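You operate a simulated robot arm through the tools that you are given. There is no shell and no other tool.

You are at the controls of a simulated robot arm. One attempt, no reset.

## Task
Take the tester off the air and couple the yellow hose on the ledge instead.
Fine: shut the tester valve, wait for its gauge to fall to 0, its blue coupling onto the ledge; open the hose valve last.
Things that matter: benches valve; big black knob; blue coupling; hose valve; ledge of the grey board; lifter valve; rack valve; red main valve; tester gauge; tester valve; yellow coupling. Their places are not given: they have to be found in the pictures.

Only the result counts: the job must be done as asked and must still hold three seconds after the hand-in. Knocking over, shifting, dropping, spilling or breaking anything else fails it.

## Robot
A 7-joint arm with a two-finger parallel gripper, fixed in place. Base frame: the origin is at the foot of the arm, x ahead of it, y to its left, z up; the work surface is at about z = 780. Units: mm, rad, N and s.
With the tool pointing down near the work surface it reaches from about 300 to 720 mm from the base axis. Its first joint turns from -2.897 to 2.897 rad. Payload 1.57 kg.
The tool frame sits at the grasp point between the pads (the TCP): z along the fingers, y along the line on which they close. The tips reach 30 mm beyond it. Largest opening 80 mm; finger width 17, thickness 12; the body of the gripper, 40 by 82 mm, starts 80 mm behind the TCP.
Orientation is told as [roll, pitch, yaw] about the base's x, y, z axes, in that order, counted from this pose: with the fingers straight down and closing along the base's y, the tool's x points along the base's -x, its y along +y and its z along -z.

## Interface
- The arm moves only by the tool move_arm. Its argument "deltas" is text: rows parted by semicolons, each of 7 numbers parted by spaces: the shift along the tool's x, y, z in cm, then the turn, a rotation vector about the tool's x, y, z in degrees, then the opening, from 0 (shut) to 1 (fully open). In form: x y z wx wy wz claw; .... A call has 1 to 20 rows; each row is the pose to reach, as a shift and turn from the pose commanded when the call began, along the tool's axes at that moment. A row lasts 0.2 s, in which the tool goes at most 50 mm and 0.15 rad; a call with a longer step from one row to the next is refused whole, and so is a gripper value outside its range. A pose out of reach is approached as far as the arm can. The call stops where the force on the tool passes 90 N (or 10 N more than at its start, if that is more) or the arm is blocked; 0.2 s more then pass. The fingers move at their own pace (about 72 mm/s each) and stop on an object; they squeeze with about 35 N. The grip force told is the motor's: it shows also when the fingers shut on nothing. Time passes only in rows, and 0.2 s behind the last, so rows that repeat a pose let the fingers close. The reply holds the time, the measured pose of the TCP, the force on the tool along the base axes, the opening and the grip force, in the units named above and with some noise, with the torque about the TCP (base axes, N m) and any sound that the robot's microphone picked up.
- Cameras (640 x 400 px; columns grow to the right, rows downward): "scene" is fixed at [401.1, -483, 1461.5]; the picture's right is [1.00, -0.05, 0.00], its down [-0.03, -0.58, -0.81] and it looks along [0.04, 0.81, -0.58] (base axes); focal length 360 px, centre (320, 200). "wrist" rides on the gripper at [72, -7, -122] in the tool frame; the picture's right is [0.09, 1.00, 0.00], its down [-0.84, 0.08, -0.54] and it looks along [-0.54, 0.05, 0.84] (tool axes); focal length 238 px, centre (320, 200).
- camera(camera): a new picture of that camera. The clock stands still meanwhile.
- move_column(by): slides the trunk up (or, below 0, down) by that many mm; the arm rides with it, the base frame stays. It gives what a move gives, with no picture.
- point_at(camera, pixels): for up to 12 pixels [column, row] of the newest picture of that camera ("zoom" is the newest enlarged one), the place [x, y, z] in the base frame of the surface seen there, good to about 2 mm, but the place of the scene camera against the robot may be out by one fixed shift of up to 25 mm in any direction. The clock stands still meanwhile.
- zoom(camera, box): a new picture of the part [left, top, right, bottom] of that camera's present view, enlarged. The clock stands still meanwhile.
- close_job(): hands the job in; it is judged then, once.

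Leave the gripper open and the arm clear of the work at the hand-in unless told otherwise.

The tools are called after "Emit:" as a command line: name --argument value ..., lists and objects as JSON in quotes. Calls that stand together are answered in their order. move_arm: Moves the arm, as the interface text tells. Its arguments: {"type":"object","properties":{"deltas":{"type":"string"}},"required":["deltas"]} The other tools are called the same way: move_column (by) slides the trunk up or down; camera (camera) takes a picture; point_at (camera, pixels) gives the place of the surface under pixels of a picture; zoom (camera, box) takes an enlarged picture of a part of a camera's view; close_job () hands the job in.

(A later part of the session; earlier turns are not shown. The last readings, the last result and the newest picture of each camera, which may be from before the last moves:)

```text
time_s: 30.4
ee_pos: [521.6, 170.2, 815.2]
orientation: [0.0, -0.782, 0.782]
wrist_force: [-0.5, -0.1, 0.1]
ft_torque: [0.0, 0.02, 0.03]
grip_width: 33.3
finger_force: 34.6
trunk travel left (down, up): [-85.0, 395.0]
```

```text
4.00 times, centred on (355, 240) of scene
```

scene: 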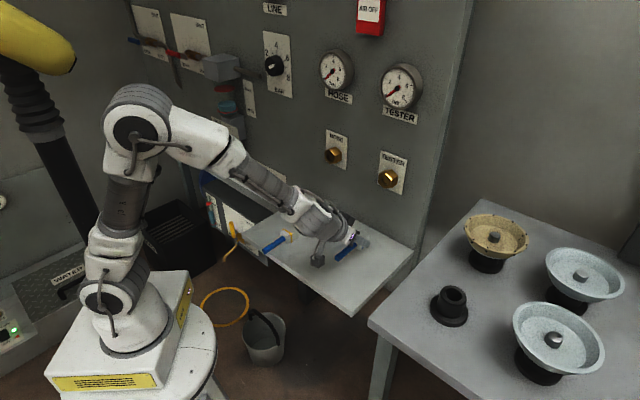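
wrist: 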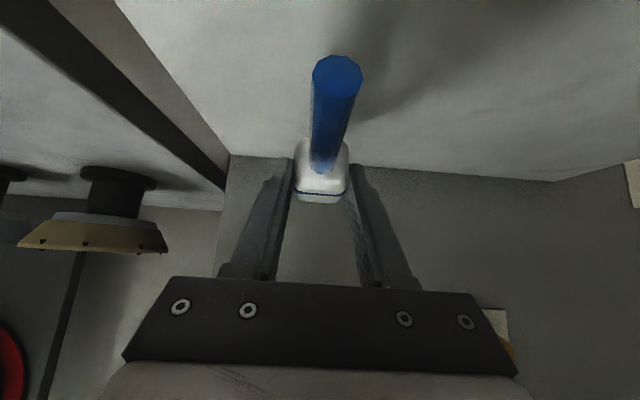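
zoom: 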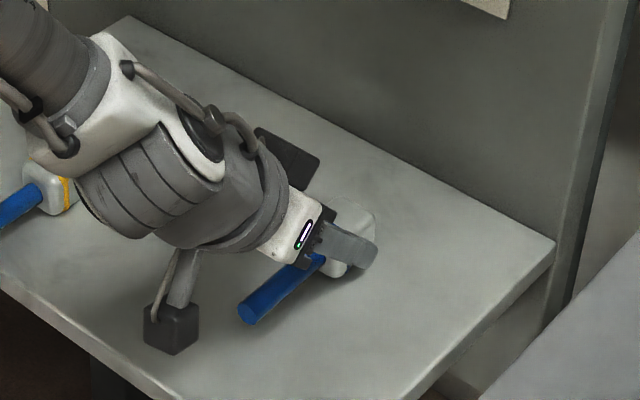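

About 2 mm to go, no contact force yet. I creep down.

Emit:
move_arm --deltas "0.05 0 0.05 0 0 0 0.2; 0.1 0 0.1 0 0 0 0.2; 0.14 0 0.14 0 0 0 0.2; 0.14 0 0.14 0 0 0 0.2"

```text
time_s: 31.4
ee_pos: [522.6, 170.1, 813.2]
orientation: [-0.001, -0.784, 0.782]
wrist_force: [0.2, 0.8, 0.1]
ft_torque: [0.02, -0.01, 0.0]
grip_width: 33.2
finger_force: 35.2
trunk travel left (down, up): [-85.0, 395.0]
```

Emit:
move_arm --deltas "0.05 0 0.05 0 0 0 0.2; 0.1 0 0.1 0 0 0 0.2; 0.1 0 0.1 0 0 0 0.2"

```text
time_s: 32.2
ee_pos: [521.3, 169.7, 813.2]
orientation: [0.001, -0.784, 0.786]
wrist_force: [-0.1, 1.0, 8.8]
ft_torque: [-0.01, 0.06, 0.0]
grip_width: 33.5
finger_force: 35.1
trunk travel left (down, up): [-85.0, 395.0]
```

Contact (8.8 N upward): the blue coupling rests on the ledge. I open the fingers and retreat along the tool axis.

Emit:
move_arm --deltas "0 0 0 0 0 0 0.5; 0 0 0 0 0 0 0.6; 0 0 0 0 0 0 0.7; 0 0 -2 0 0 0 0.7; 0 0 -5 0 0 0 0.7; 0 0 -9 0 0 0 0.7; 0 0 -12 0 0 0 0.8"

Emit:
camera --camera "wrist"

Emit:
zoom --camera "scene" --box '[290, 190, 420, 290]'

```text
time_s: 33.8
ee_pos: [462.1, 111.4, 900.1]
orientation: [0.003, -0.78, 0.783]
wrist_force: [0.5, 0.0, -0.7]
ft_torque: [0.0, 0.03, 0.05]
grip_width: 63.9
finger_force: 0.1
trunk travel left (down, up): [-85.0, 395.0]
```

```text
taken
```

wrist: 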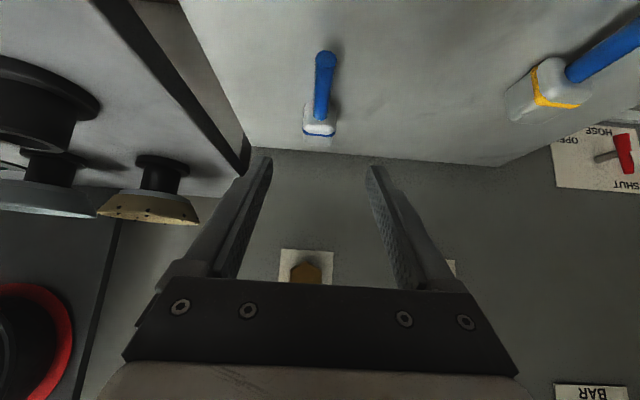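

```text
4.00 times, centred on (355, 240) of scene
```

zoom: 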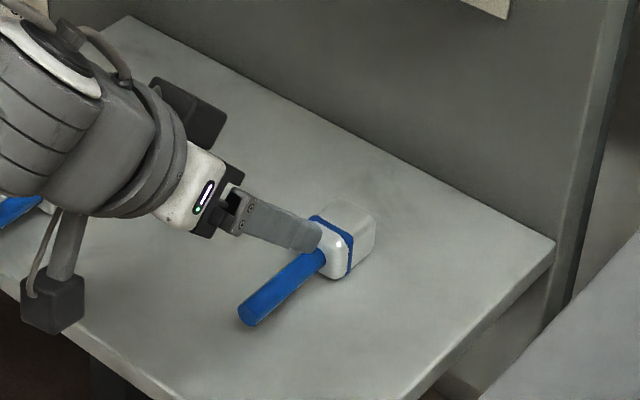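

Blue coupling lies upright on the ledge. Now for the yellow one: I raise the trunk 150 mm for an easier arm shape, then move left and down to view it.

Emit:
move_column --by 150

Emit:
move_arm --deltas "2.5 3 1.5 0 0 0 1; 5 6 3 0 0 0 1; 7.5 9 4.6 0 0 0 1; 10 12 6.1 0 0 0 1; 12.5 15 7.6 0 0 0 1; 14.9 17.95 9.2 0 0 0 1; 14.9 17.95 9.2 0 0 0 1"

Emit:
camera --camera "wrist"

Emit:
camera --camera "scene"

```text
time_s: 35.5
ee_pos: [460.8, 111.9, 1048.5]
orientation: [-0.001, -0.783, 0.785]
wrist_force: [-0.3, -0.7, -1.2]
ft_torque: [0.0, 0.01, 0.01]
grip_width: 64.0
finger_force: 0.0
trunk travel left (down, up): [-235.0, 245.0]
```

```text
time_s: 37.1
ee_pos: [364.3, 241.1, 872.4]
orientation: [0.001, -0.782, 0.783]
wrist_force: [-0.6, 0.2, 0.1]
ft_torque: [0.02, 0.0, 0.05]
grip_width: 79.9
finger_force: 0.0
out of reach, approached as far as the arm can: row 4, 5, 6, 7
trunk travel left (down, up): [-235.0, 245.0]
```

```text
taken
```

wrist: 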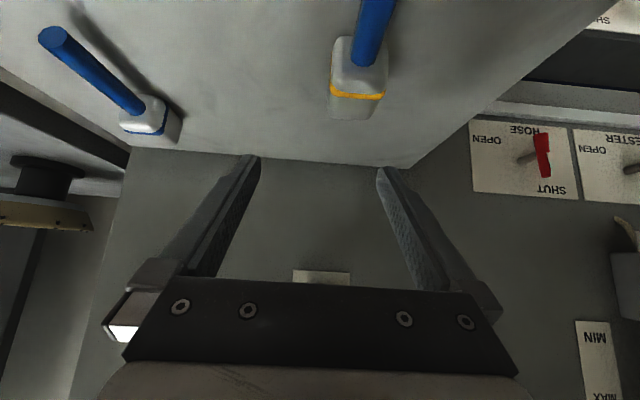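

```text
taken
```

scene: 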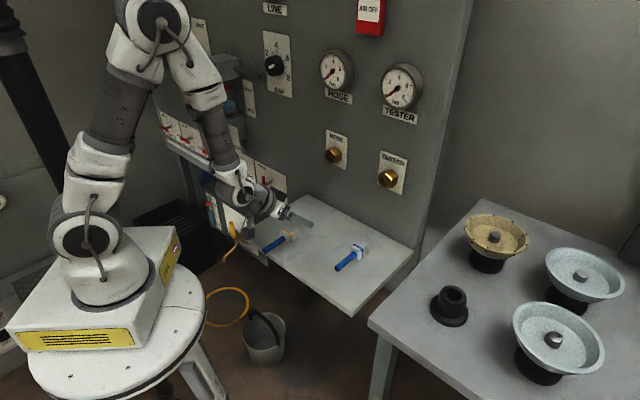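

The arm can't get that close in at 45° tilt; it stopped at (364,241,872), clear of everything. I read the yellow coupling and hose nut from here; I'll grip it with a steeper tool (about 20° from vertical).

Emit:
zoom --camera "wrist" --box '[300, 0, 420, 140]'

Emit:
point_at --camera "wrist" --pixels '[[372, 15], [368, 40], [333, 92], [357, 96], [382, 97], [353, 117], [335, 100], [380, 105], [336, 60], [385, 65], [143, 128], [160, 110]]'

```text
2.86 times, centred on (360, 70) of wrist
```

zoom: 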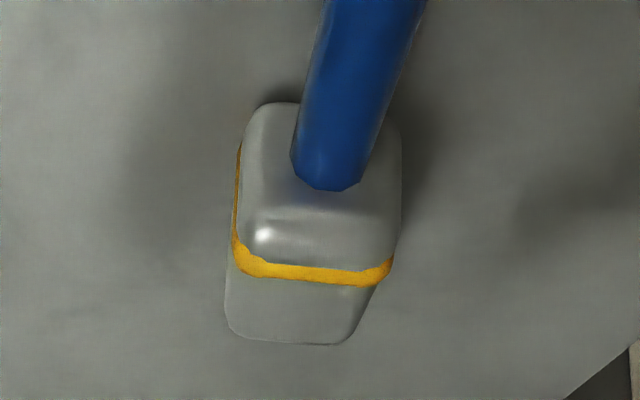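

```text
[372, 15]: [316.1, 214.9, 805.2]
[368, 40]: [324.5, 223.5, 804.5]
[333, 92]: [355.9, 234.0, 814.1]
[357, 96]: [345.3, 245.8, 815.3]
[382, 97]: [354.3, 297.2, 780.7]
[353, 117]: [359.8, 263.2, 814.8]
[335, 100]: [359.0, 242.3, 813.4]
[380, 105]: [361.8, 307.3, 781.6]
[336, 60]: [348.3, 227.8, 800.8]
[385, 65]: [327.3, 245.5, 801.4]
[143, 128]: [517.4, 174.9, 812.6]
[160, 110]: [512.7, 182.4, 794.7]
```

Yellow coupling: axis s≈71, centre p≈425, z≈797. I tilt the tool to 20° from vertical and move above it.

Emit:
move_arm --deltas "0.2 0.4 -0.2 0 6.5 0 1; 0.4 0.8 -0.4 0 13 0 1; 0.6 1.2 -0.6 0 19.5 0 1; 0.67 1.6 -0.67 0 25 0 1; 0.67 1.6 -0.67 0 25 0 1"

Emit:
camera --camera "wrist"

```text
time_s: 38.3
ee_pos: [344.1, 243.9, 875.9]
orientation: [0.001, -0.343, 0.785]
wrist_force: [-0.4, 0.9, -0.7]
ft_torque: [0.02, 0.0, -0.01]
grip_width: 80.0
finger_force: 0.1
trunk travel left (down, up): [-235.0, 245.0]
```

```text
taken
```

wrist: 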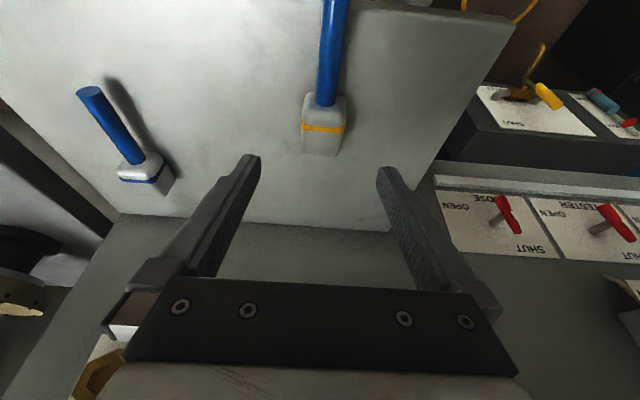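

In position. I measure the coupling edges again for sideways offset and heading.

Emit:
zoom --camera "wrist" --box '[270, 0, 390, 170]'

Emit:
point_at --camera "wrist" --pixels '[[333, 20], [330, 50], [326, 95], [303, 127], [323, 129], [344, 130], [322, 150], [306, 148], [335, 150], [305, 140], [341, 140], [323, 156]]'

```text
2.35 times, centred on (330, 85) of wrist
```

zoom: 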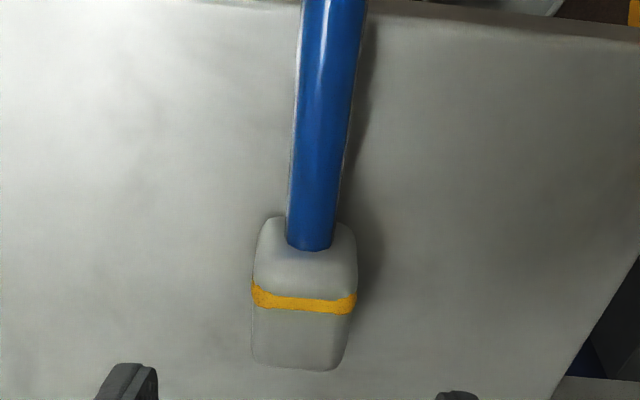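

```text
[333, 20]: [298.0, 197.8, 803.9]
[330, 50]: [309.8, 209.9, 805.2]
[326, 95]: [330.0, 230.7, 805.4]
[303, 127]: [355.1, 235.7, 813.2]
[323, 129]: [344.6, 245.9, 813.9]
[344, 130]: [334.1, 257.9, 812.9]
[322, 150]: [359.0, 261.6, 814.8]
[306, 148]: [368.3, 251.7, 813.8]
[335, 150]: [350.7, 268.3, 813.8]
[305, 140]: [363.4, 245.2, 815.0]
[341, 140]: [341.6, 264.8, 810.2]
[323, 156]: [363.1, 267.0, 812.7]
```

Coupling is aligned with the tool (s≈70 vs 70.9, same heading). I descend vertically to grip height, tips staying ~4 mm above the ledge, and close.

Emit:
move_arm --deltas "0.6 0.09 1.94 0 0 0 1; 1.2 0.09 3.87 0 0 0 1; 1.6 0.09 5.2 0 0 0 1; 1.79 0.09 5.8 0 0 0 1; 1.79 0.09 5.8 0 0 0 1"

Emit:
camera --camera "wrist"

Emit:
zoom --camera "scene" --box '[230, 170, 340, 270]'

```text
time_s: 39.5
ee_pos: [346.1, 249.1, 815.9]
orientation: [0.0, -0.348, 0.783]
wrist_force: [-0.3, 0.5, -0.5]
ft_torque: [-0.01, 0.03, -0.03]
grip_width: 80.1
finger_force: 0.0
trunk travel left (down, up): [-235.0, 245.0]
```

```text
taken
```

wrist: 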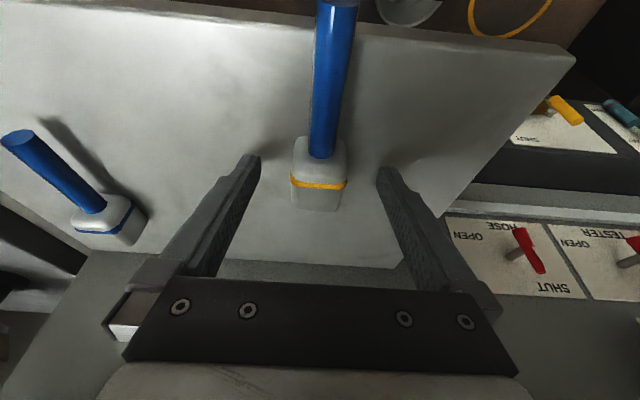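

```text
4.00 times, centred on (285, 220) of scene
```

zoom: 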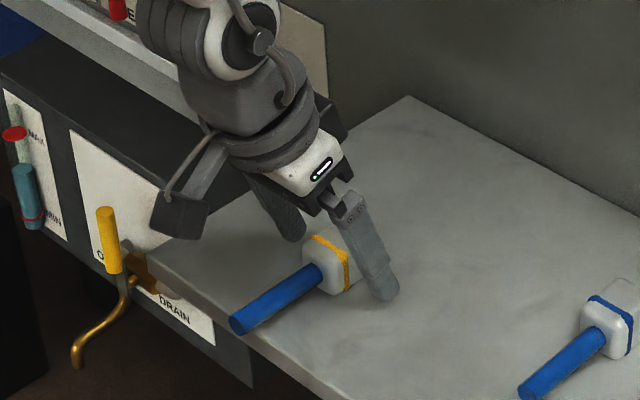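

Fingers straddle the yellow coupling. I close them and lift straight up.

Emit:
move_arm --deltas "0 -0.1 0 0 0 0 0.7; 0 -0.1 0 0 0 0 0.4; 0 -0.1 0 0 0 0 0.2; 0 -0.1 0 0 0 0 0.2; 0 -0.1 0 0 0 0 0.2"

Emit:
camera --camera "wrist"

```text
time_s: 40.7
ee_pos: [347.1, 246.8, 817.1]
orientation: [0.001, -0.348, 0.784]
wrist_force: [-1.0, 1.3, -0.2]
ft_torque: [0.01, 0.0, 0.0]
grip_width: 33.4
finger_force: 35.3
trunk travel left (down, up): [-235.0, 245.0]
```

```text
taken
```

wrist: 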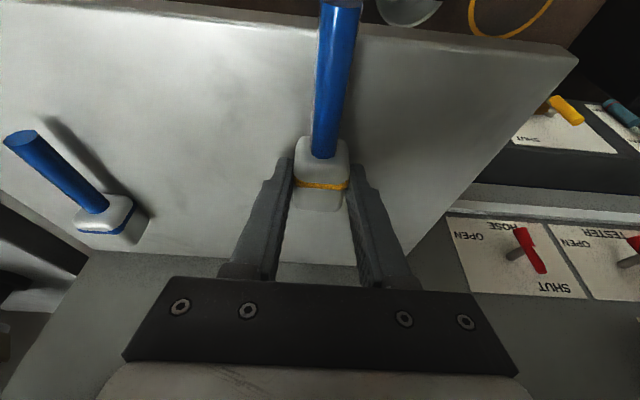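

Held firmly (33.4 mm, 35 N). I lift it with the trunk, 172 mm, to the height of the hose nut.

Emit:
move_column --by 172

Emit:
camera --camera "wrist"

Emit:
camera --camera "scene"

```text
time_s: 42.7
ee_pos: [347.5, 247.2, 988.3]
orientation: [0.0, -0.348, 0.783]
wrist_force: [0.0, 0.3, -2.1]
ft_torque: [-0.03, -0.02, 0.01]
grip_width: 33.1
finger_force: 35.0
trunk travel left (down, up): [-407.0, 73.0]
```

```text
taken
```

wrist: 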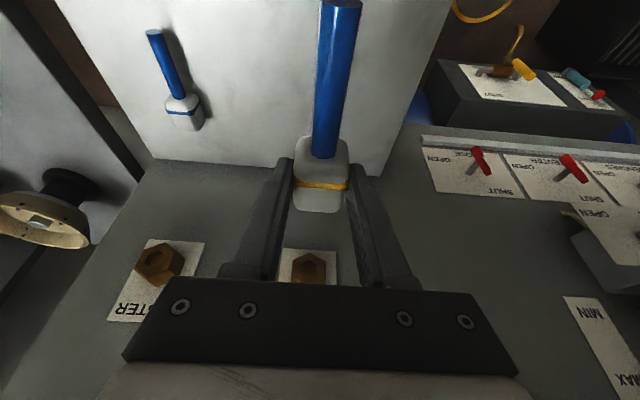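

```text
taken
```

scene: 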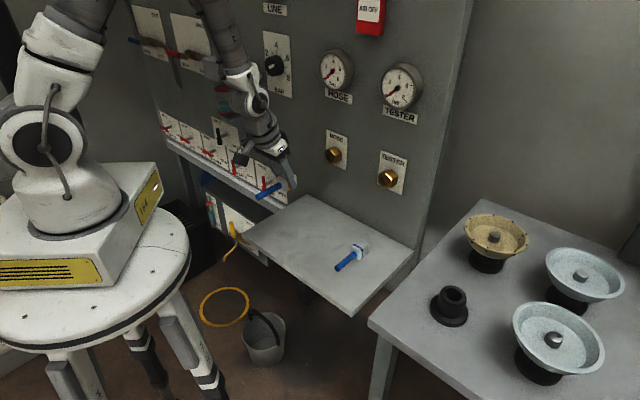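

The hose nut shows at (312,270) between the fingers, the tester nut at (160,263). I zoom and measure both nuts to get the hose axis.

Emit:
zoom --camera "wrist" --box '[130, 200, 370, 300]'

Emit:
point_at --camera "wrist" --pixels '[[296, 265], [326, 267], [311, 258], [311, 276], [293, 275], [330, 275], [312, 252], [142, 262], [178, 262], [160, 247], [158, 280], [335, 255]]'

Emit:
zoom --camera "scene" --box '[310, 120, 430, 210]'

```text
2.67 times, centred on (250, 250) of wrist
```

zoom: 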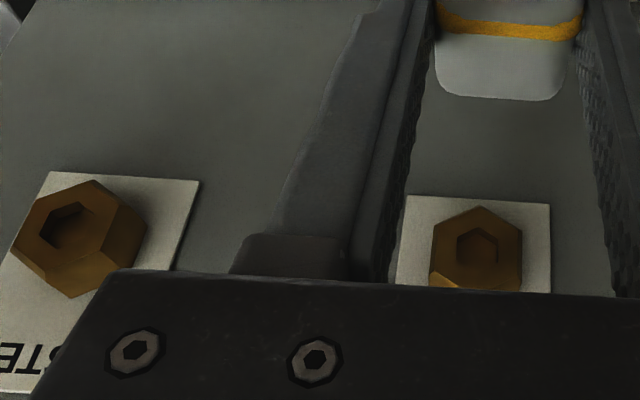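

```text
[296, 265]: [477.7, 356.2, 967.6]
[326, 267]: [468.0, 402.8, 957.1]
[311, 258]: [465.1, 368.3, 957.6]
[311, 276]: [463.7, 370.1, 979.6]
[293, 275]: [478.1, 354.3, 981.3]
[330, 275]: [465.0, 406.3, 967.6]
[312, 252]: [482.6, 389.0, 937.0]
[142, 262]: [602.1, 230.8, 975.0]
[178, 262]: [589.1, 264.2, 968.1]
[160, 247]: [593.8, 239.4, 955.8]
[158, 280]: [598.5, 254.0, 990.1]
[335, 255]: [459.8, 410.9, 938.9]
```

```text
4.44 times, centred on (370, 165) of scene
```

zoom: 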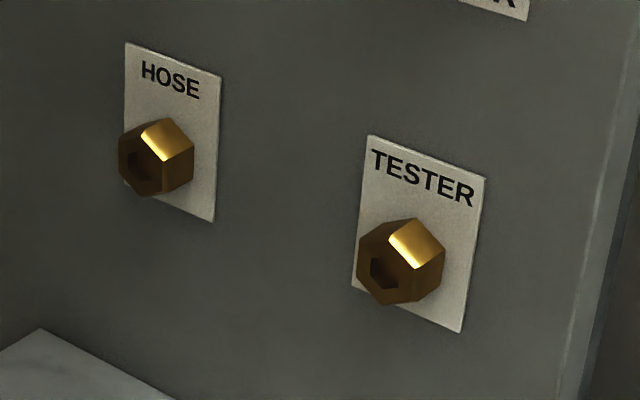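

I compare hole centres of both nuts from the scene camera, since relative heights between them are reliable.

Emit:
point_at --camera "zoom" --pixels '[[124, 165], [158, 175], [140, 188], [130, 145], [362, 268], [402, 280], [382, 295], [370, 245], [160, 212], [410, 300], [165, 100], [425, 195]]'

Emit:
zoom --camera "scene" --box '[318, 138, 350, 170]'

Emit:
zoom --camera "scene" --box '[372, 162, 404, 194]'

```text
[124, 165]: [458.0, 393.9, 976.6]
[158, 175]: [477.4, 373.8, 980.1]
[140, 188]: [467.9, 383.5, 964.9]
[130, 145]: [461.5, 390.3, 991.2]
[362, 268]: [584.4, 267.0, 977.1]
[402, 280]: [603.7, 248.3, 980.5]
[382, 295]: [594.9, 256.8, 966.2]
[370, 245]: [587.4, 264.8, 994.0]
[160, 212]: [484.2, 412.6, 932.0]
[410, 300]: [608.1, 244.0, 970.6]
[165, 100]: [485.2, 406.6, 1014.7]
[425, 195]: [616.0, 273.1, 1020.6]
```

```text
12.50 times, centred on (334, 154) of scene
```

zoom: 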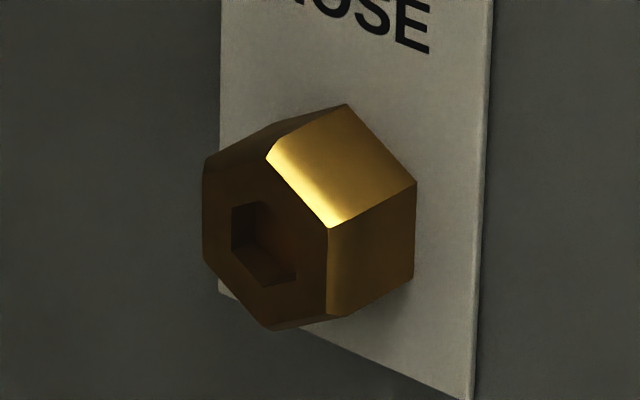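

```text
12.50 times, centred on (388, 178) of scene
```

zoom: 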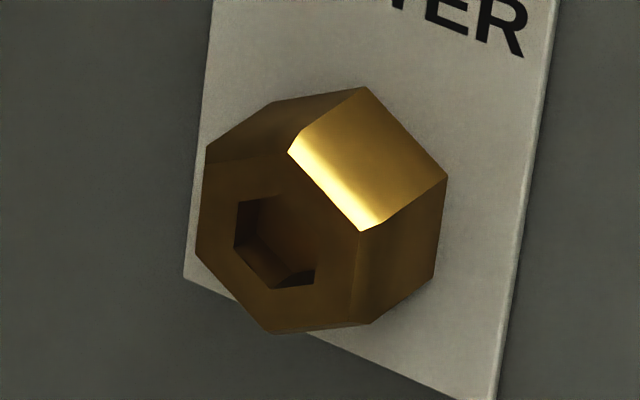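

Emit:
point_at --camera "zoom" --pixels '[[212, 175], [285, 165], [350, 235], [340, 315], [275, 322], [203, 245], [278, 190], [300, 300], [330, 270], [225, 220]]'

Emit:
zoom --camera "scene" --box '[318, 138, 350, 170]'

Emit:
point_at --camera "zoom" --pixels '[[212, 175], [265, 165], [320, 232], [318, 305], [268, 322], [210, 250], [275, 195], [290, 305], [310, 265], [222, 225]]'

```text
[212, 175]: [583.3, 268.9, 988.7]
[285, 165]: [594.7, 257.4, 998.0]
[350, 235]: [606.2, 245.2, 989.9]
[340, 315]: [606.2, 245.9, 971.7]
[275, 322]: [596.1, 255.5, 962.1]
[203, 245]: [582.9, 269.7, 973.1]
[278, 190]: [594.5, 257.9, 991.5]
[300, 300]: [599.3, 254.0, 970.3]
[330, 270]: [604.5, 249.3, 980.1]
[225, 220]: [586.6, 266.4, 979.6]
```

```text
12.50 times, centred on (334, 154) of scene
```

zoom: 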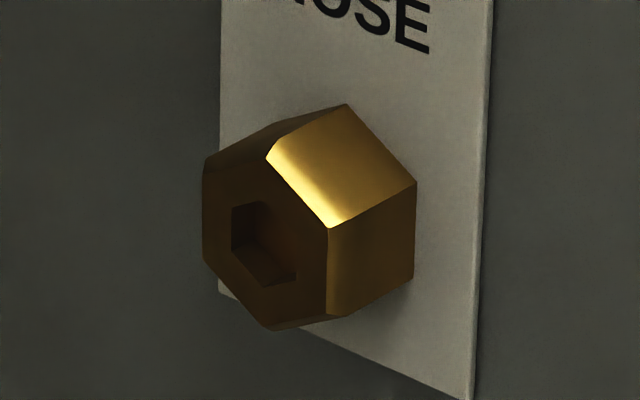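

```text
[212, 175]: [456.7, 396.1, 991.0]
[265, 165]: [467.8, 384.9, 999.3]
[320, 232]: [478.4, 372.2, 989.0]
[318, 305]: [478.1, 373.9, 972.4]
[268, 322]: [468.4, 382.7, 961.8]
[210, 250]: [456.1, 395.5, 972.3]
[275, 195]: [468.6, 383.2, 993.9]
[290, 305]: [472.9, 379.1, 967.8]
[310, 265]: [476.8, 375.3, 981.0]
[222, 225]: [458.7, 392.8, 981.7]
```

Both nuts sit at the same height (z≈970.5) and depth; hose axis at s≈69.9. I move the yellow coupling forward to about 30 mm before coupling depth.

Emit:
move_arm --deltas "-3.3 0.04 1.15 0 0 0 0.2; -6.6 0.08 2.3 0 0 0 0.2; -9.0 0.12 3.12 0 0 0 0.2; -9.92 0.12 3.44 0 0 0 0.2; -9.92 0.12 3.44 0 0 0 0.2"

Emit:
camera --camera "wrist"

Emit:
zoom --camera "scene" --box '[290, 110, 390, 200]'

```text
time_s: 43.9
ee_pos: [421.8, 320.7, 991.1]
orientation: [0.001, -0.347, 0.782]
wrist_force: [0.6, 0.0, -1.8]
ft_torque: [0.0, 0.01, 0.0]
grip_width: 33.5
finger_force: 35.2
trunk travel left (down, up): [-407.0, 73.0]
```

```text
taken
```

wrist: 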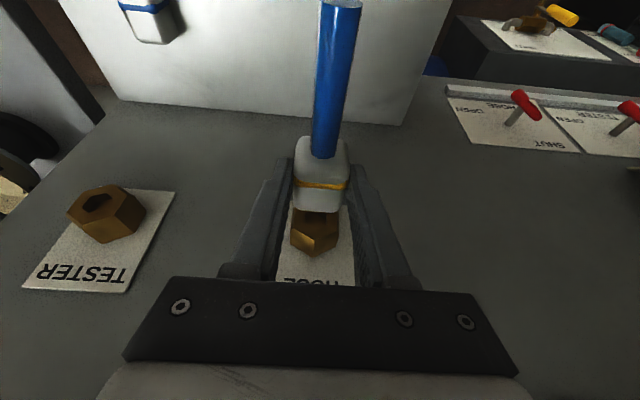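

```text
4.44 times, centred on (340, 155) of scene
```

zoom: 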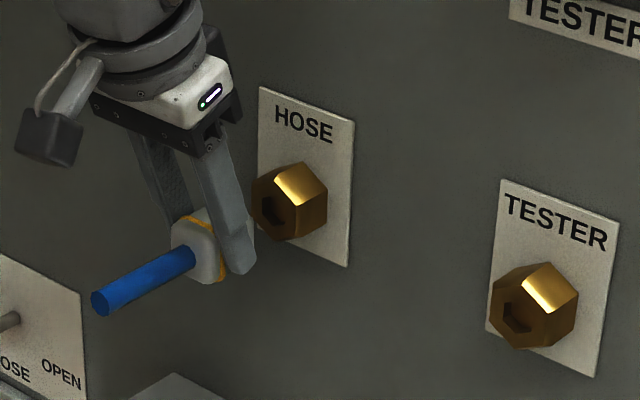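

I measure the held coupling and the nut from the wrist view for a last alignment.

Emit:
zoom --camera "wrist" --box '[260, 120, 380, 290]'

Emit:
point_at --camera "wrist" --pixels '[[322, 184], [301, 182], [345, 184], [319, 203], [302, 202], [338, 203], [332, 60], [328, 120], [315, 245], [300, 235], [335, 235], [318, 220]]'

Emit:
point_at --camera "scene" --pixels '[[333, 149], [333, 160]]'

```text
2.35 times, centred on (320, 205) of wrist
```

zoom: 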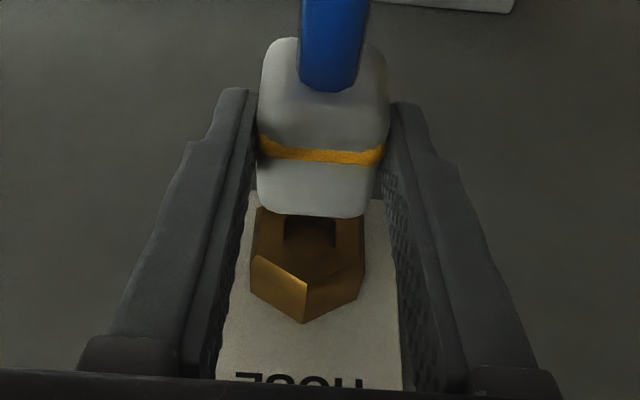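

```text
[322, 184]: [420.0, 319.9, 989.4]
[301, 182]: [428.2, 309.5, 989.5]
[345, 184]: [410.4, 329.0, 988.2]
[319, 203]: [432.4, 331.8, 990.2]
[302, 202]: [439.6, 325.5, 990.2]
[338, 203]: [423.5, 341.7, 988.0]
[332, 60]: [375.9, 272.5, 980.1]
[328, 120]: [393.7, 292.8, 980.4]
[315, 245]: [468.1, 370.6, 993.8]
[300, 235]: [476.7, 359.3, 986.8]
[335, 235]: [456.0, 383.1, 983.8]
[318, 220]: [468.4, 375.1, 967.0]
```

```text
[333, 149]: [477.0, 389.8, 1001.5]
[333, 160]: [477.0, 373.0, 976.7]
```

The coupling is ~2 mm too high and ~1 mm to the right; I correct this and push in slowly toward the nut.

Emit:
move_arm --deltas "0.07 0.11 0.19 0 0 0 0.2; 0.07 0.11 0.19 0 0 0 0.2; -0.87 0.11 0.53 0 0 0 0.2; -1.34 0.11 0.7 0 0 0 0.2; -1.81 0.11 0.87 0 0 0 0.2; -2.05 0.11 0.96 0 0 0 0.2; -2.28 0.11 1.04 0 0 0 0.2"

Emit:
camera --camera "wrist"

Emit:
zoom --camera "scene" --box '[290, 110, 390, 200]'

```text
time_s: 45.5
ee_pos: [436.8, 340.0, 986.9]
orientation: [0.0, -0.349, 0.784]
wrist_force: [0.2, 0.0, -1.9]
ft_torque: [0.02, -0.01, -0.02]
grip_width: 33.4
finger_force: 35.4
trunk travel left (down, up): [-407.0, 73.0]
```

```text
taken
```

wrist: 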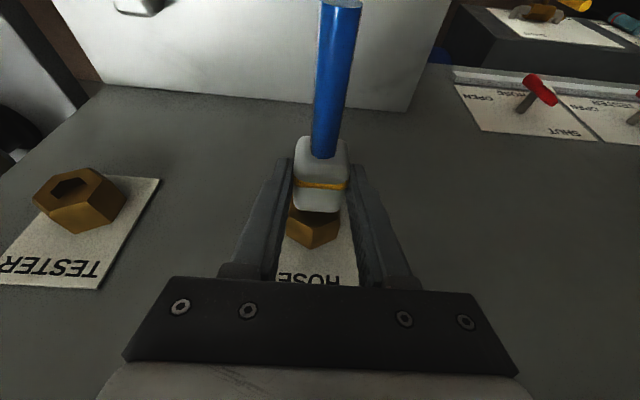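

```text
4.44 times, centred on (340, 155) of scene
```

zoom: 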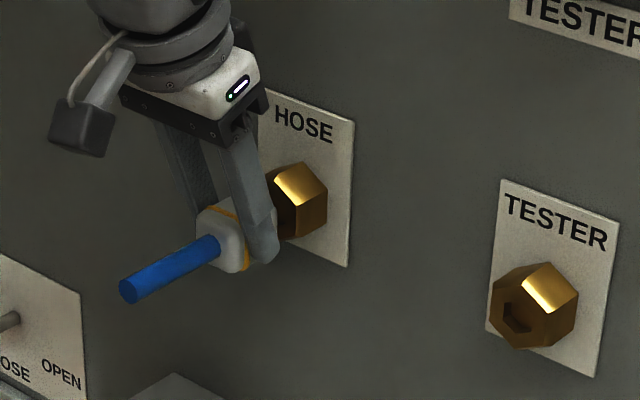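

Emit:
point_at --camera "wrist" --pixels '[[322, 184], [310, 186], [335, 186], [319, 200], [308, 200], [332, 200], [332, 60], [328, 120], [315, 247], [301, 182], [345, 184], [318, 205]]'

Emit:
zoom --camera "wrist" --box '[260, 120, 380, 290]'

```text
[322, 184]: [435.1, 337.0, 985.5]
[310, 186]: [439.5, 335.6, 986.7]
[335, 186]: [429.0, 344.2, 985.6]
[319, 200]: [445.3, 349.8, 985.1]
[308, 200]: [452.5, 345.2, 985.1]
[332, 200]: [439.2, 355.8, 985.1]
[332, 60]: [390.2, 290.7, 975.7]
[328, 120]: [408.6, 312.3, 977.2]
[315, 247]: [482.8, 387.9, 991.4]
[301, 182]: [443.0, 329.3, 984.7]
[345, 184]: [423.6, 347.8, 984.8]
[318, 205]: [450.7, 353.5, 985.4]
```

```text
2.35 times, centred on (320, 205) of wrist
```

zoom: 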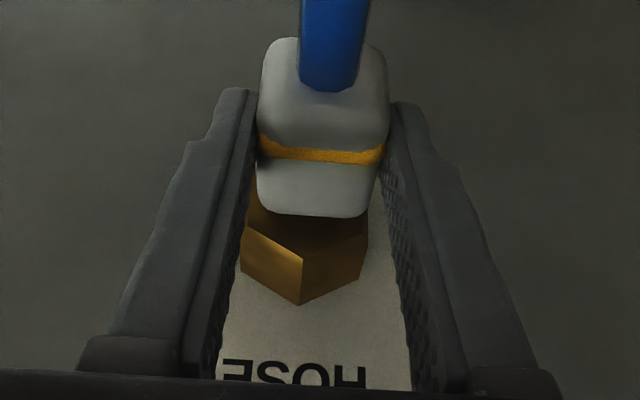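

Readings between pictures drift a little, so I compare coupling and nut within this same picture, with several points on both nuts' edges.

Emit:
point_at --camera "zoom" --pixels '[[301, 265], [301, 280], [300, 295], [300, 303], [270, 245], [340, 245], [315, 205], [315, 190], [280, 190], [345, 190], [250, 262], [360, 262]]'

Emit:
point_at --camera "wrist" --pixels '[[38, 190], [80, 172], [80, 230], [100, 180], [75, 215], [45, 200], [60, 175], [88, 205]]'

```text
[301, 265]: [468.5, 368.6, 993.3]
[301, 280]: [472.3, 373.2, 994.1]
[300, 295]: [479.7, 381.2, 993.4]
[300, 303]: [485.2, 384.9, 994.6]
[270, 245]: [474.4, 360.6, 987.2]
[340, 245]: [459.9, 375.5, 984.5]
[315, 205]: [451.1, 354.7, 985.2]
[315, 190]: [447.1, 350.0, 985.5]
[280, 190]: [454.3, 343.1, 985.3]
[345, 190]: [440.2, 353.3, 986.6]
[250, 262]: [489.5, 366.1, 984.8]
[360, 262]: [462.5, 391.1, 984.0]
```

```text
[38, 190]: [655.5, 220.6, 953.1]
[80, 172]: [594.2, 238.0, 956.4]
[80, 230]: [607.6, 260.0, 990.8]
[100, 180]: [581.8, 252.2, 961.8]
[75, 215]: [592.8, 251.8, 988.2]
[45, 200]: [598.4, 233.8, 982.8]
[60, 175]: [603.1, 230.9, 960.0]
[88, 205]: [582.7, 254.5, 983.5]
```

The coupling now appears too low against the nut. I repeat a zero move to average out the pose noise.

Emit:
move_arm --deltas "0 0 0 0 0 0 0.2"

Emit:
move_arm --deltas "0 0 0 0 0 0 0.2"

Emit:
move_arm --deltas "0 0 0 0 0 0 0.2"

Emit:
camera --camera "wrist"

Emit:
zoom --camera "wrist" --box '[260, 120, 380, 290]'

Emit:
point_at --camera "zoom" --pixels '[[301, 265], [301, 280], [300, 295], [300, 303], [315, 205], [315, 190], [300, 190], [330, 190], [250, 262], [360, 262], [244, 262], [365, 264]]'

```text
time_s: 45.9
ee_pos: [437.7, 339.4, 987.6]
orientation: [-0.001, -0.348, 0.784]
wrist_force: [-0.2, 0.2, -1.3]
ft_torque: [-0.02, -0.01, 0.01]
grip_width: 33.1
finger_force: 34.9
trunk travel left (down, up): [-407.0, 73.0]
```

```text
time_s: 46.3
ee_pos: [437.5, 341.1, 988.0]
orientation: [0.001, -0.348, 0.785]
wrist_force: [0.6, -0.5, -1.7]
ft_torque: [0.04, 0.02, -0.01]
grip_width: 33.6
finger_force: 35.3
trunk travel left (down, up): [-407.0, 73.0]
```

```text
time_s: 46.7
ee_pos: [437.3, 340.4, 987.0]
orientation: [0.0, -0.348, 0.784]
wrist_force: [-0.1, -0.9, -0.6]
ft_torque: [-0.01, 0.06, -0.01]
grip_width: 33.3
finger_force: 35.5
trunk travel left (down, up): [-407.0, 73.0]
```

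```text
taken
```

wrist: 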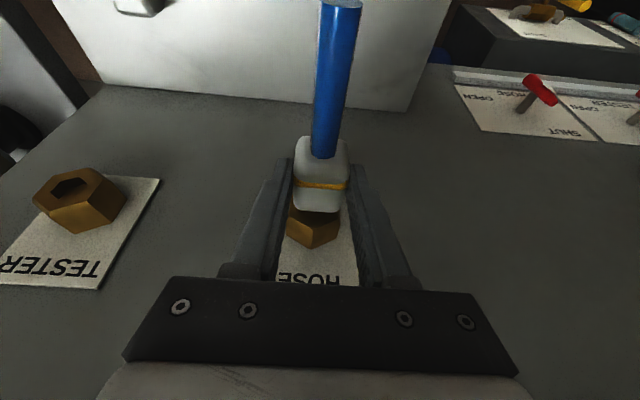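

```text
2.35 times, centred on (320, 205) of wrist
```

zoom: 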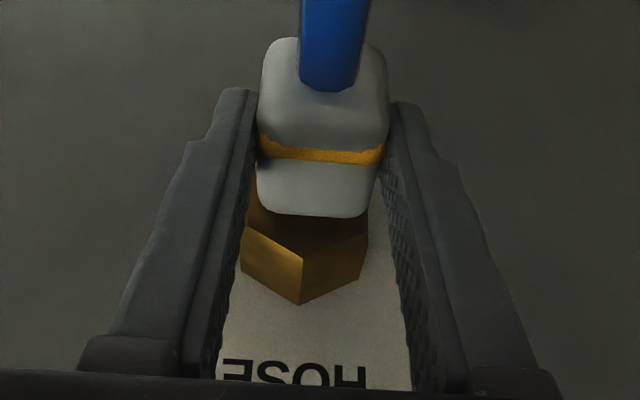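

```text
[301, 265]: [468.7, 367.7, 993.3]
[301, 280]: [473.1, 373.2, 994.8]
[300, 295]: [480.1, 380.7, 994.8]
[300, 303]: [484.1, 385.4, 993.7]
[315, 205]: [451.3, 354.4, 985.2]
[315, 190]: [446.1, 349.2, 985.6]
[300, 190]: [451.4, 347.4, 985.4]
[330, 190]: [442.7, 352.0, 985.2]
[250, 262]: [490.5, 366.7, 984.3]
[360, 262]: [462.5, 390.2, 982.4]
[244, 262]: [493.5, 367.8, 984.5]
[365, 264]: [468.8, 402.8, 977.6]
```

Averaged: coupling top 985.4 versus 987.5–988 needed, and s 68.5 versus 70. I raise 2.5 mm, shift right 1.4 mm and push in 6 mm.

Emit:
move_arm --deltas "-0.085 -0.14 -0.235 0 0 0 0.2; -0.085 -0.14 -0.235 0 0 0 0.2; -0.27 -0.14 -0.167 0 0 0 0.2; -0.46 -0.14 -0.1 0 0 0 0.2; -0.65 -0.14 -0.03 0 0 0 0.2; -0.65 -0.14 -0.03 0 0 0 0.2"

Emit:
zoom --camera "wrist" --box '[260, 120, 380, 290]'

Emit:
zoom --camera "scene" --box '[310, 130, 370, 185]'

```text
time_s: 48.1
ee_pos: [442.5, 345.2, 989.6]
orientation: [0.0, -0.346, 0.783]
wrist_force: [-0.1, 0.5, -2.0]
ft_torque: [0.0, 0.0, 0.03]
grip_width: 33.4
finger_force: 34.9
trunk travel left (down, up): [-407.0, 73.0]
```

```text
2.35 times, centred on (320, 205) of wrist
```

zoom: 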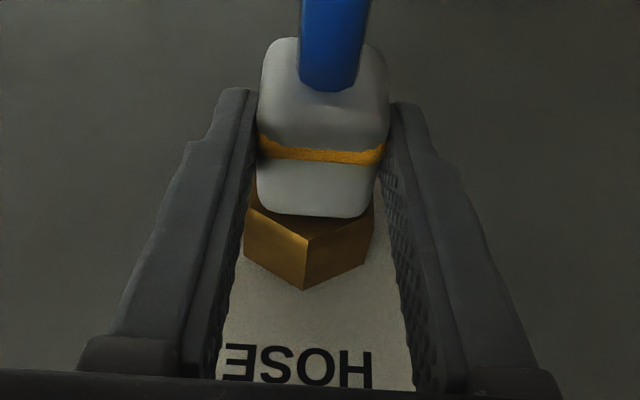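

```text
7.27 times, centred on (340, 158) of scene
```

zoom: 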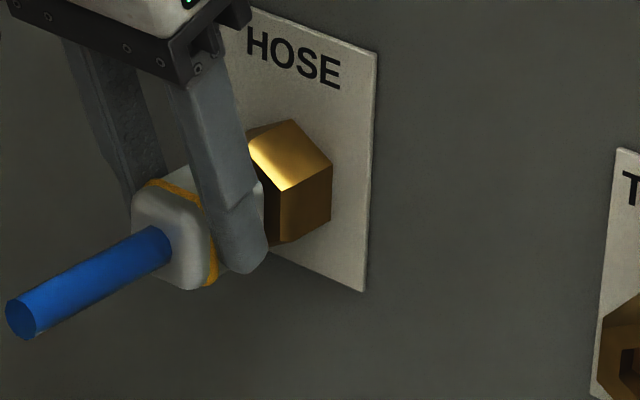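

No contact yet. I measure again, coupling versus nut.

Emit:
zoom --camera "wrist" --box '[260, 120, 380, 290]'

Emit:
point_at --camera "zoom" --pixels '[[308, 245], [305, 265], [303, 280], [315, 205], [315, 190], [300, 190], [330, 190], [320, 155], [246, 250], [368, 255], [345, 50], [330, 30]]'

```text
2.35 times, centred on (320, 205) of wrist
```

zoom: 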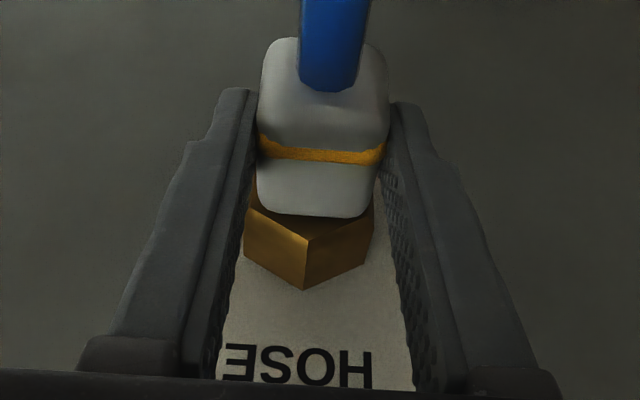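

```text
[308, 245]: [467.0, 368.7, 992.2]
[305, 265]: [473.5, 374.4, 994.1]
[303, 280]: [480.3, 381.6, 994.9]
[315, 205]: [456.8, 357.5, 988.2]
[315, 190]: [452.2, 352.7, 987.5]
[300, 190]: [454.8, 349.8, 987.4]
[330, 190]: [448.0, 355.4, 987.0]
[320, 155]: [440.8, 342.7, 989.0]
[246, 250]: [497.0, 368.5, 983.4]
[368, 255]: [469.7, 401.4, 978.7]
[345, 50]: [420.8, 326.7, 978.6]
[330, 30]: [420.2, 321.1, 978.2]
```

Height and side now match the coupled position (top 987.5, s≈70). I push further, 2 mm per step, watching for the snap.

Emit:
move_arm --deltas "-0.19 0 0.07 0 0 0 0.2; -0.38 0 0.14 0 0 0 0.2; -0.38 0 0.14 0 0 0 0.2"

```text
time_s: 48.9
ee_pos: [445.2, 346.1, 989.9]
orientation: [0.001, -0.343, 0.783]
wrist_force: [-5.6, -9.8, -3.8]
ft_torque: [0.05, -0.2, 0.2]
grip_width: 33.5
finger_force: 35.1
trunk travel left (down, up): [-407.0, 73.0]
heard: snap
```

A snap was heard and an ~11 N reaction from the board: coupled. I release and retreat along the tool axis.

Emit:
move_arm --deltas "-0.1 0 0.04 0 0 0 0.2; -0.1 0 0.04 0 0 0 0.5; -0.1 0 0.04 0 0 0 0.7; -0.1 0 0.04 0 0 0 0.7; -0.1 0 -2 0 0 0 0.7; -0.1 0 -5 0 0 0 0.7; 1.5 0 -9 0 0 0 0.7; 4 0 -12 0 0 0 0.7"

Emit:
camera --camera "wrist"

Emit:
zoom --camera "scene" --box '[300, 120, 420, 210]'

Emit:
camera --camera "scene"

```text
time_s: 50.7
ee_pos: [389.0, 292.6, 1087.6]
orientation: [0.0, -0.345, 0.783]
wrist_force: [-0.1, -0.7, -0.1]
ft_torque: [0.0, -0.01, -0.01]
grip_width: 55.9
finger_force: 0.1
trunk travel left (down, up): [-407.0, 73.0]
```

```text
taken
```

wrist: 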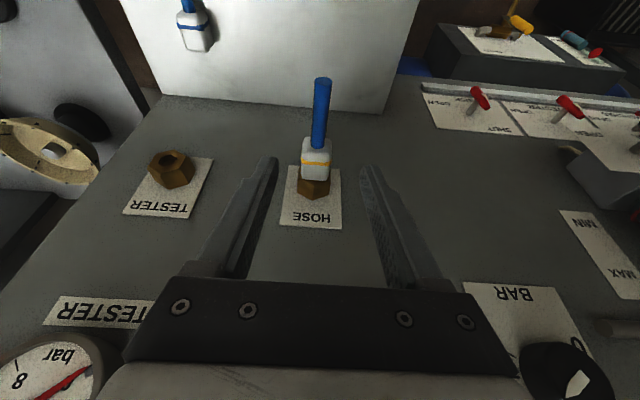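

```text
4.44 times, centred on (360, 165) of scene
```

zoom: 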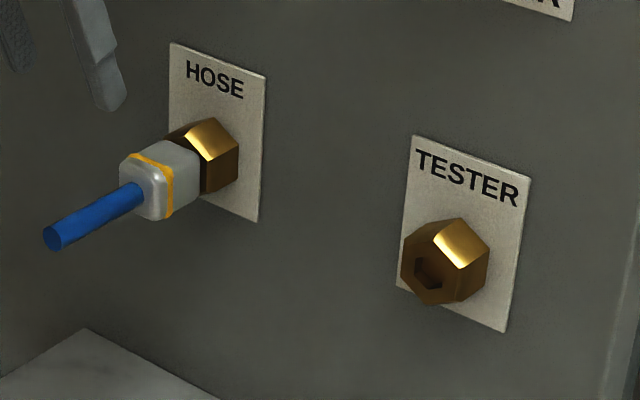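

```text
taken
```

scene: 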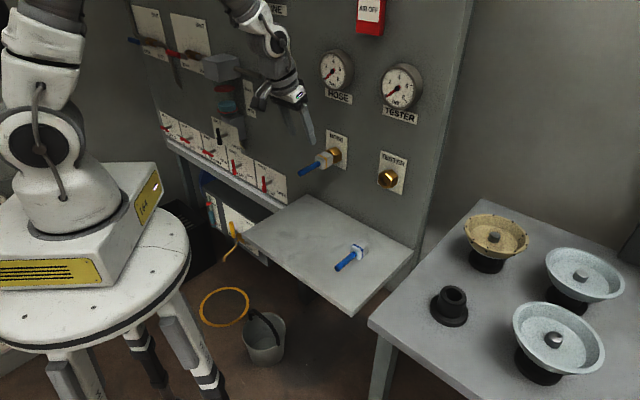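

The yellow coupling is seated on the HOSE nut and the blue one rests on the ledge. Now the hose valve: I retreat left and up, levelling the tool and closing the fingers into a peg.

Emit:
move_arm --deltas "0.4 3.1 -0.4 0 -7 0 0.7; 0.8 6.2 -0.7 0 -14 0 0.6; 1.3 9.3 -1.1 0 -21 0 0.4; 1.7 12.4 -1.4 0 -28 0 0.2; 2.1 15.5 -1.8 0 -35 0 0; 2.5 18.6 -2.1 0 -42 0 0; 3 21.7 -2.5 0 -49 0 0; 3.4 24.8 -2.8 0 -56 0 0; 3.8 27.9 -3.2 0 -63 0 0; 4.2 31.1 -3.5 0 -70 0 0; 4.2 31.1 -3.5 0 -70 0 0"

Emit:
camera --camera "scene"

```text
time_s: 53.1
ee_pos: [132.2, 475.5, 1106.1]
orientation: [-0.063, -1.569, 0.844]
wrist_force: [0.2, 0.1, -0.2]
ft_torque: [-0.01, 0.0, 0.01]
grip_width: 0.0
finger_force: 21.5
trunk travel left (down, up): [-407.0, 73.0]
```

```text
taken
```

scene: 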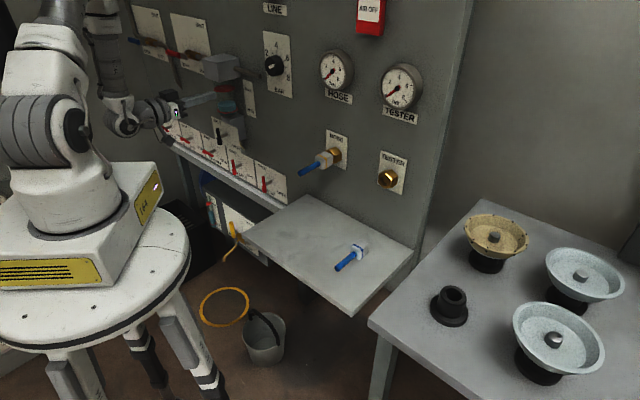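

Tool level at s≈−243, z=1106. I lower the trunk 332 mm to valve height; the way down is clear of the ledge (its left edge is ~180 mm to the right).

Emit:
move_column --by -332

Emit:
camera --camera "wrist"

Emit:
camera --camera "scene"

```text
time_s: 56.3
ee_pos: [132.4, 474.9, 773.6]
orientation: [0.062, -1.569, 0.723]
wrist_force: [-0.2, -0.3, 0.1]
ft_torque: [0.01, 0.0, -0.01]
grip_width: 0.0
finger_force: 21.1
trunk travel left (down, up): [-75.0, 405.0]
```

```text
taken
```

wrist: 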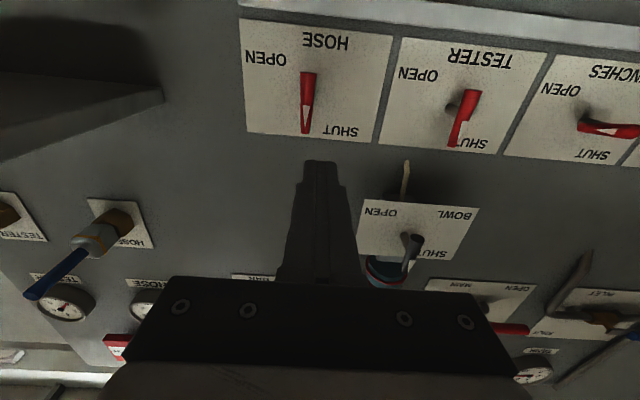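

```text
taken
```

scene: 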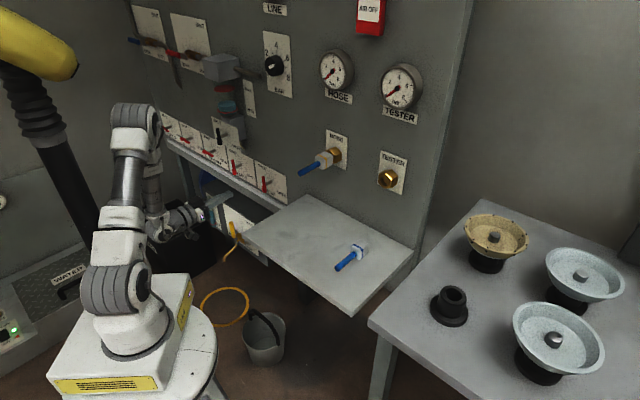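

I measure the hose lever directly from here.

Emit:
point_at --camera "wrist" --pixels '[[308, 78], [307, 95], [307, 110], [306, 125], [303, 110], [311, 110], [306, 131], [309, 73], [465, 115], [320, 100]]'

Emit:
zoom --camera "wrist" --box '[240, 30, 400, 170]'

```text
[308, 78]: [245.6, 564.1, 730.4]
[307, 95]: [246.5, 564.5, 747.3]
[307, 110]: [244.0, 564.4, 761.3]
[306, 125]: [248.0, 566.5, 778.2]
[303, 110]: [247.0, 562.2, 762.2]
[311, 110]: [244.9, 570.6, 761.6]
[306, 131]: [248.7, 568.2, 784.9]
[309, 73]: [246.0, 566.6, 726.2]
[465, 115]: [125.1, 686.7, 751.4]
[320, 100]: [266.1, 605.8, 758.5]
```

```text
2.86 times, centred on (320, 100) of wrist
```

zoom: 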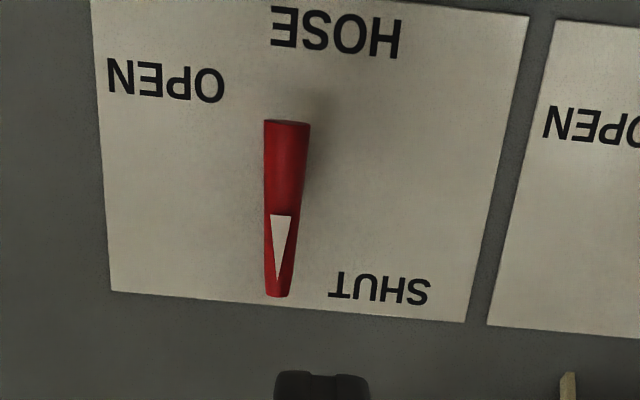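

Lever centre s≈−226, z≈755.5, pointer up. I place the closed peg left of the lever's upper end (s≈−248, z≈775) and advance to the board.

Emit:
move_arm --deltas "-0.14 0.6 3 0 0 0 0; -0.14 0.6 7 0 0 0 0; -0.14 0.6 11 0 0 0 0; -0.14 0.6 13.5 0 0 0 0; -0.14 0.6 13.5 0 0 0 0"

Emit:
camera --camera "wrist"

Emit:
zoom --camera "scene" --box '[200, 130, 320, 220]'

```text
time_s: 57.5
ee_pos: [225.6, 571.3, 775.0]
orientation: [0.005, -1.569, 0.778]
wrist_force: [0.4, -0.4, -0.2]
ft_torque: [0.0, 0.01, 0.0]
grip_width: 0.0
finger_force: 21.5
trunk travel left (down, up): [-75.0, 405.0]
```

```text
taken
```

wrist: 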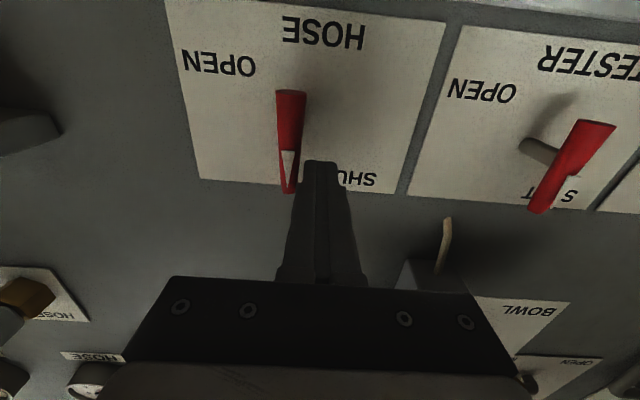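

```text
4.44 times, centred on (260, 175) of scene
```

zoom: 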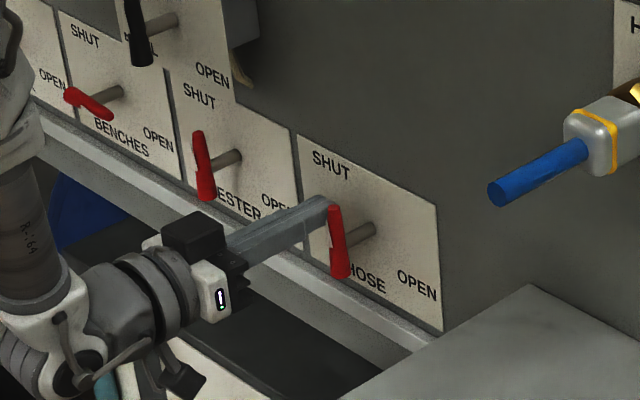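

The peg is left of the pointer end. I push right 3.5 cm, then down to bring the lever horizontal (OPEN).

Emit:
move_arm --deltas "0 -1 0 0 0 0 0; 0 -2 0 0 0 0 0; 0 -3 0 0 0 0 0; 0 -3.5 0 0 0 0 0; 0.4 -3.5 0 0 0 0 0; 0.7 -3.5 0 0 0 0 0; 0.9 -3.5 0 0 0 0 0; 0.9 -3.5 0 0 0 0 0"

Emit:
camera --camera "wrist"

Emit:
zoom --camera "scene" --box '[200, 130, 320, 220]'

```text
time_s: 59.3
ee_pos: [249.0, 548.7, 769.2]
orientation: [2.704, -1.566, -1.923]
wrist_force: [-1.1, -4.3, 13.6]
ft_torque: [0.14, -0.14, -0.15]
grip_width: 0.0
finger_force: 21.9
trunk travel left (down, up): [-75.0, 405.0]
```

```text
taken
```

wrist: 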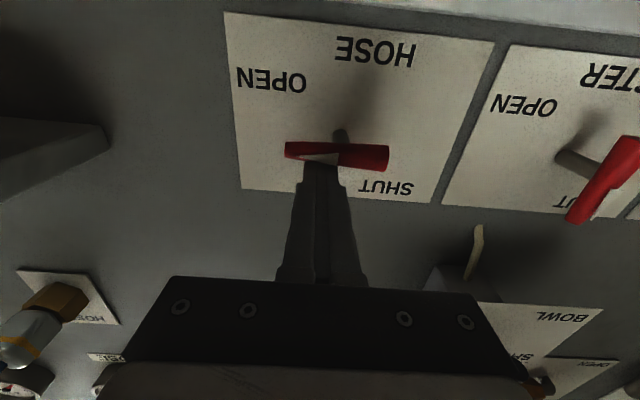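

```text
4.44 times, centred on (260, 175) of scene
```

zoom: 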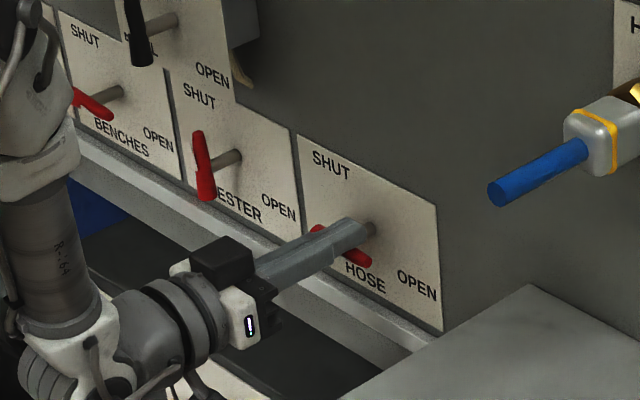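

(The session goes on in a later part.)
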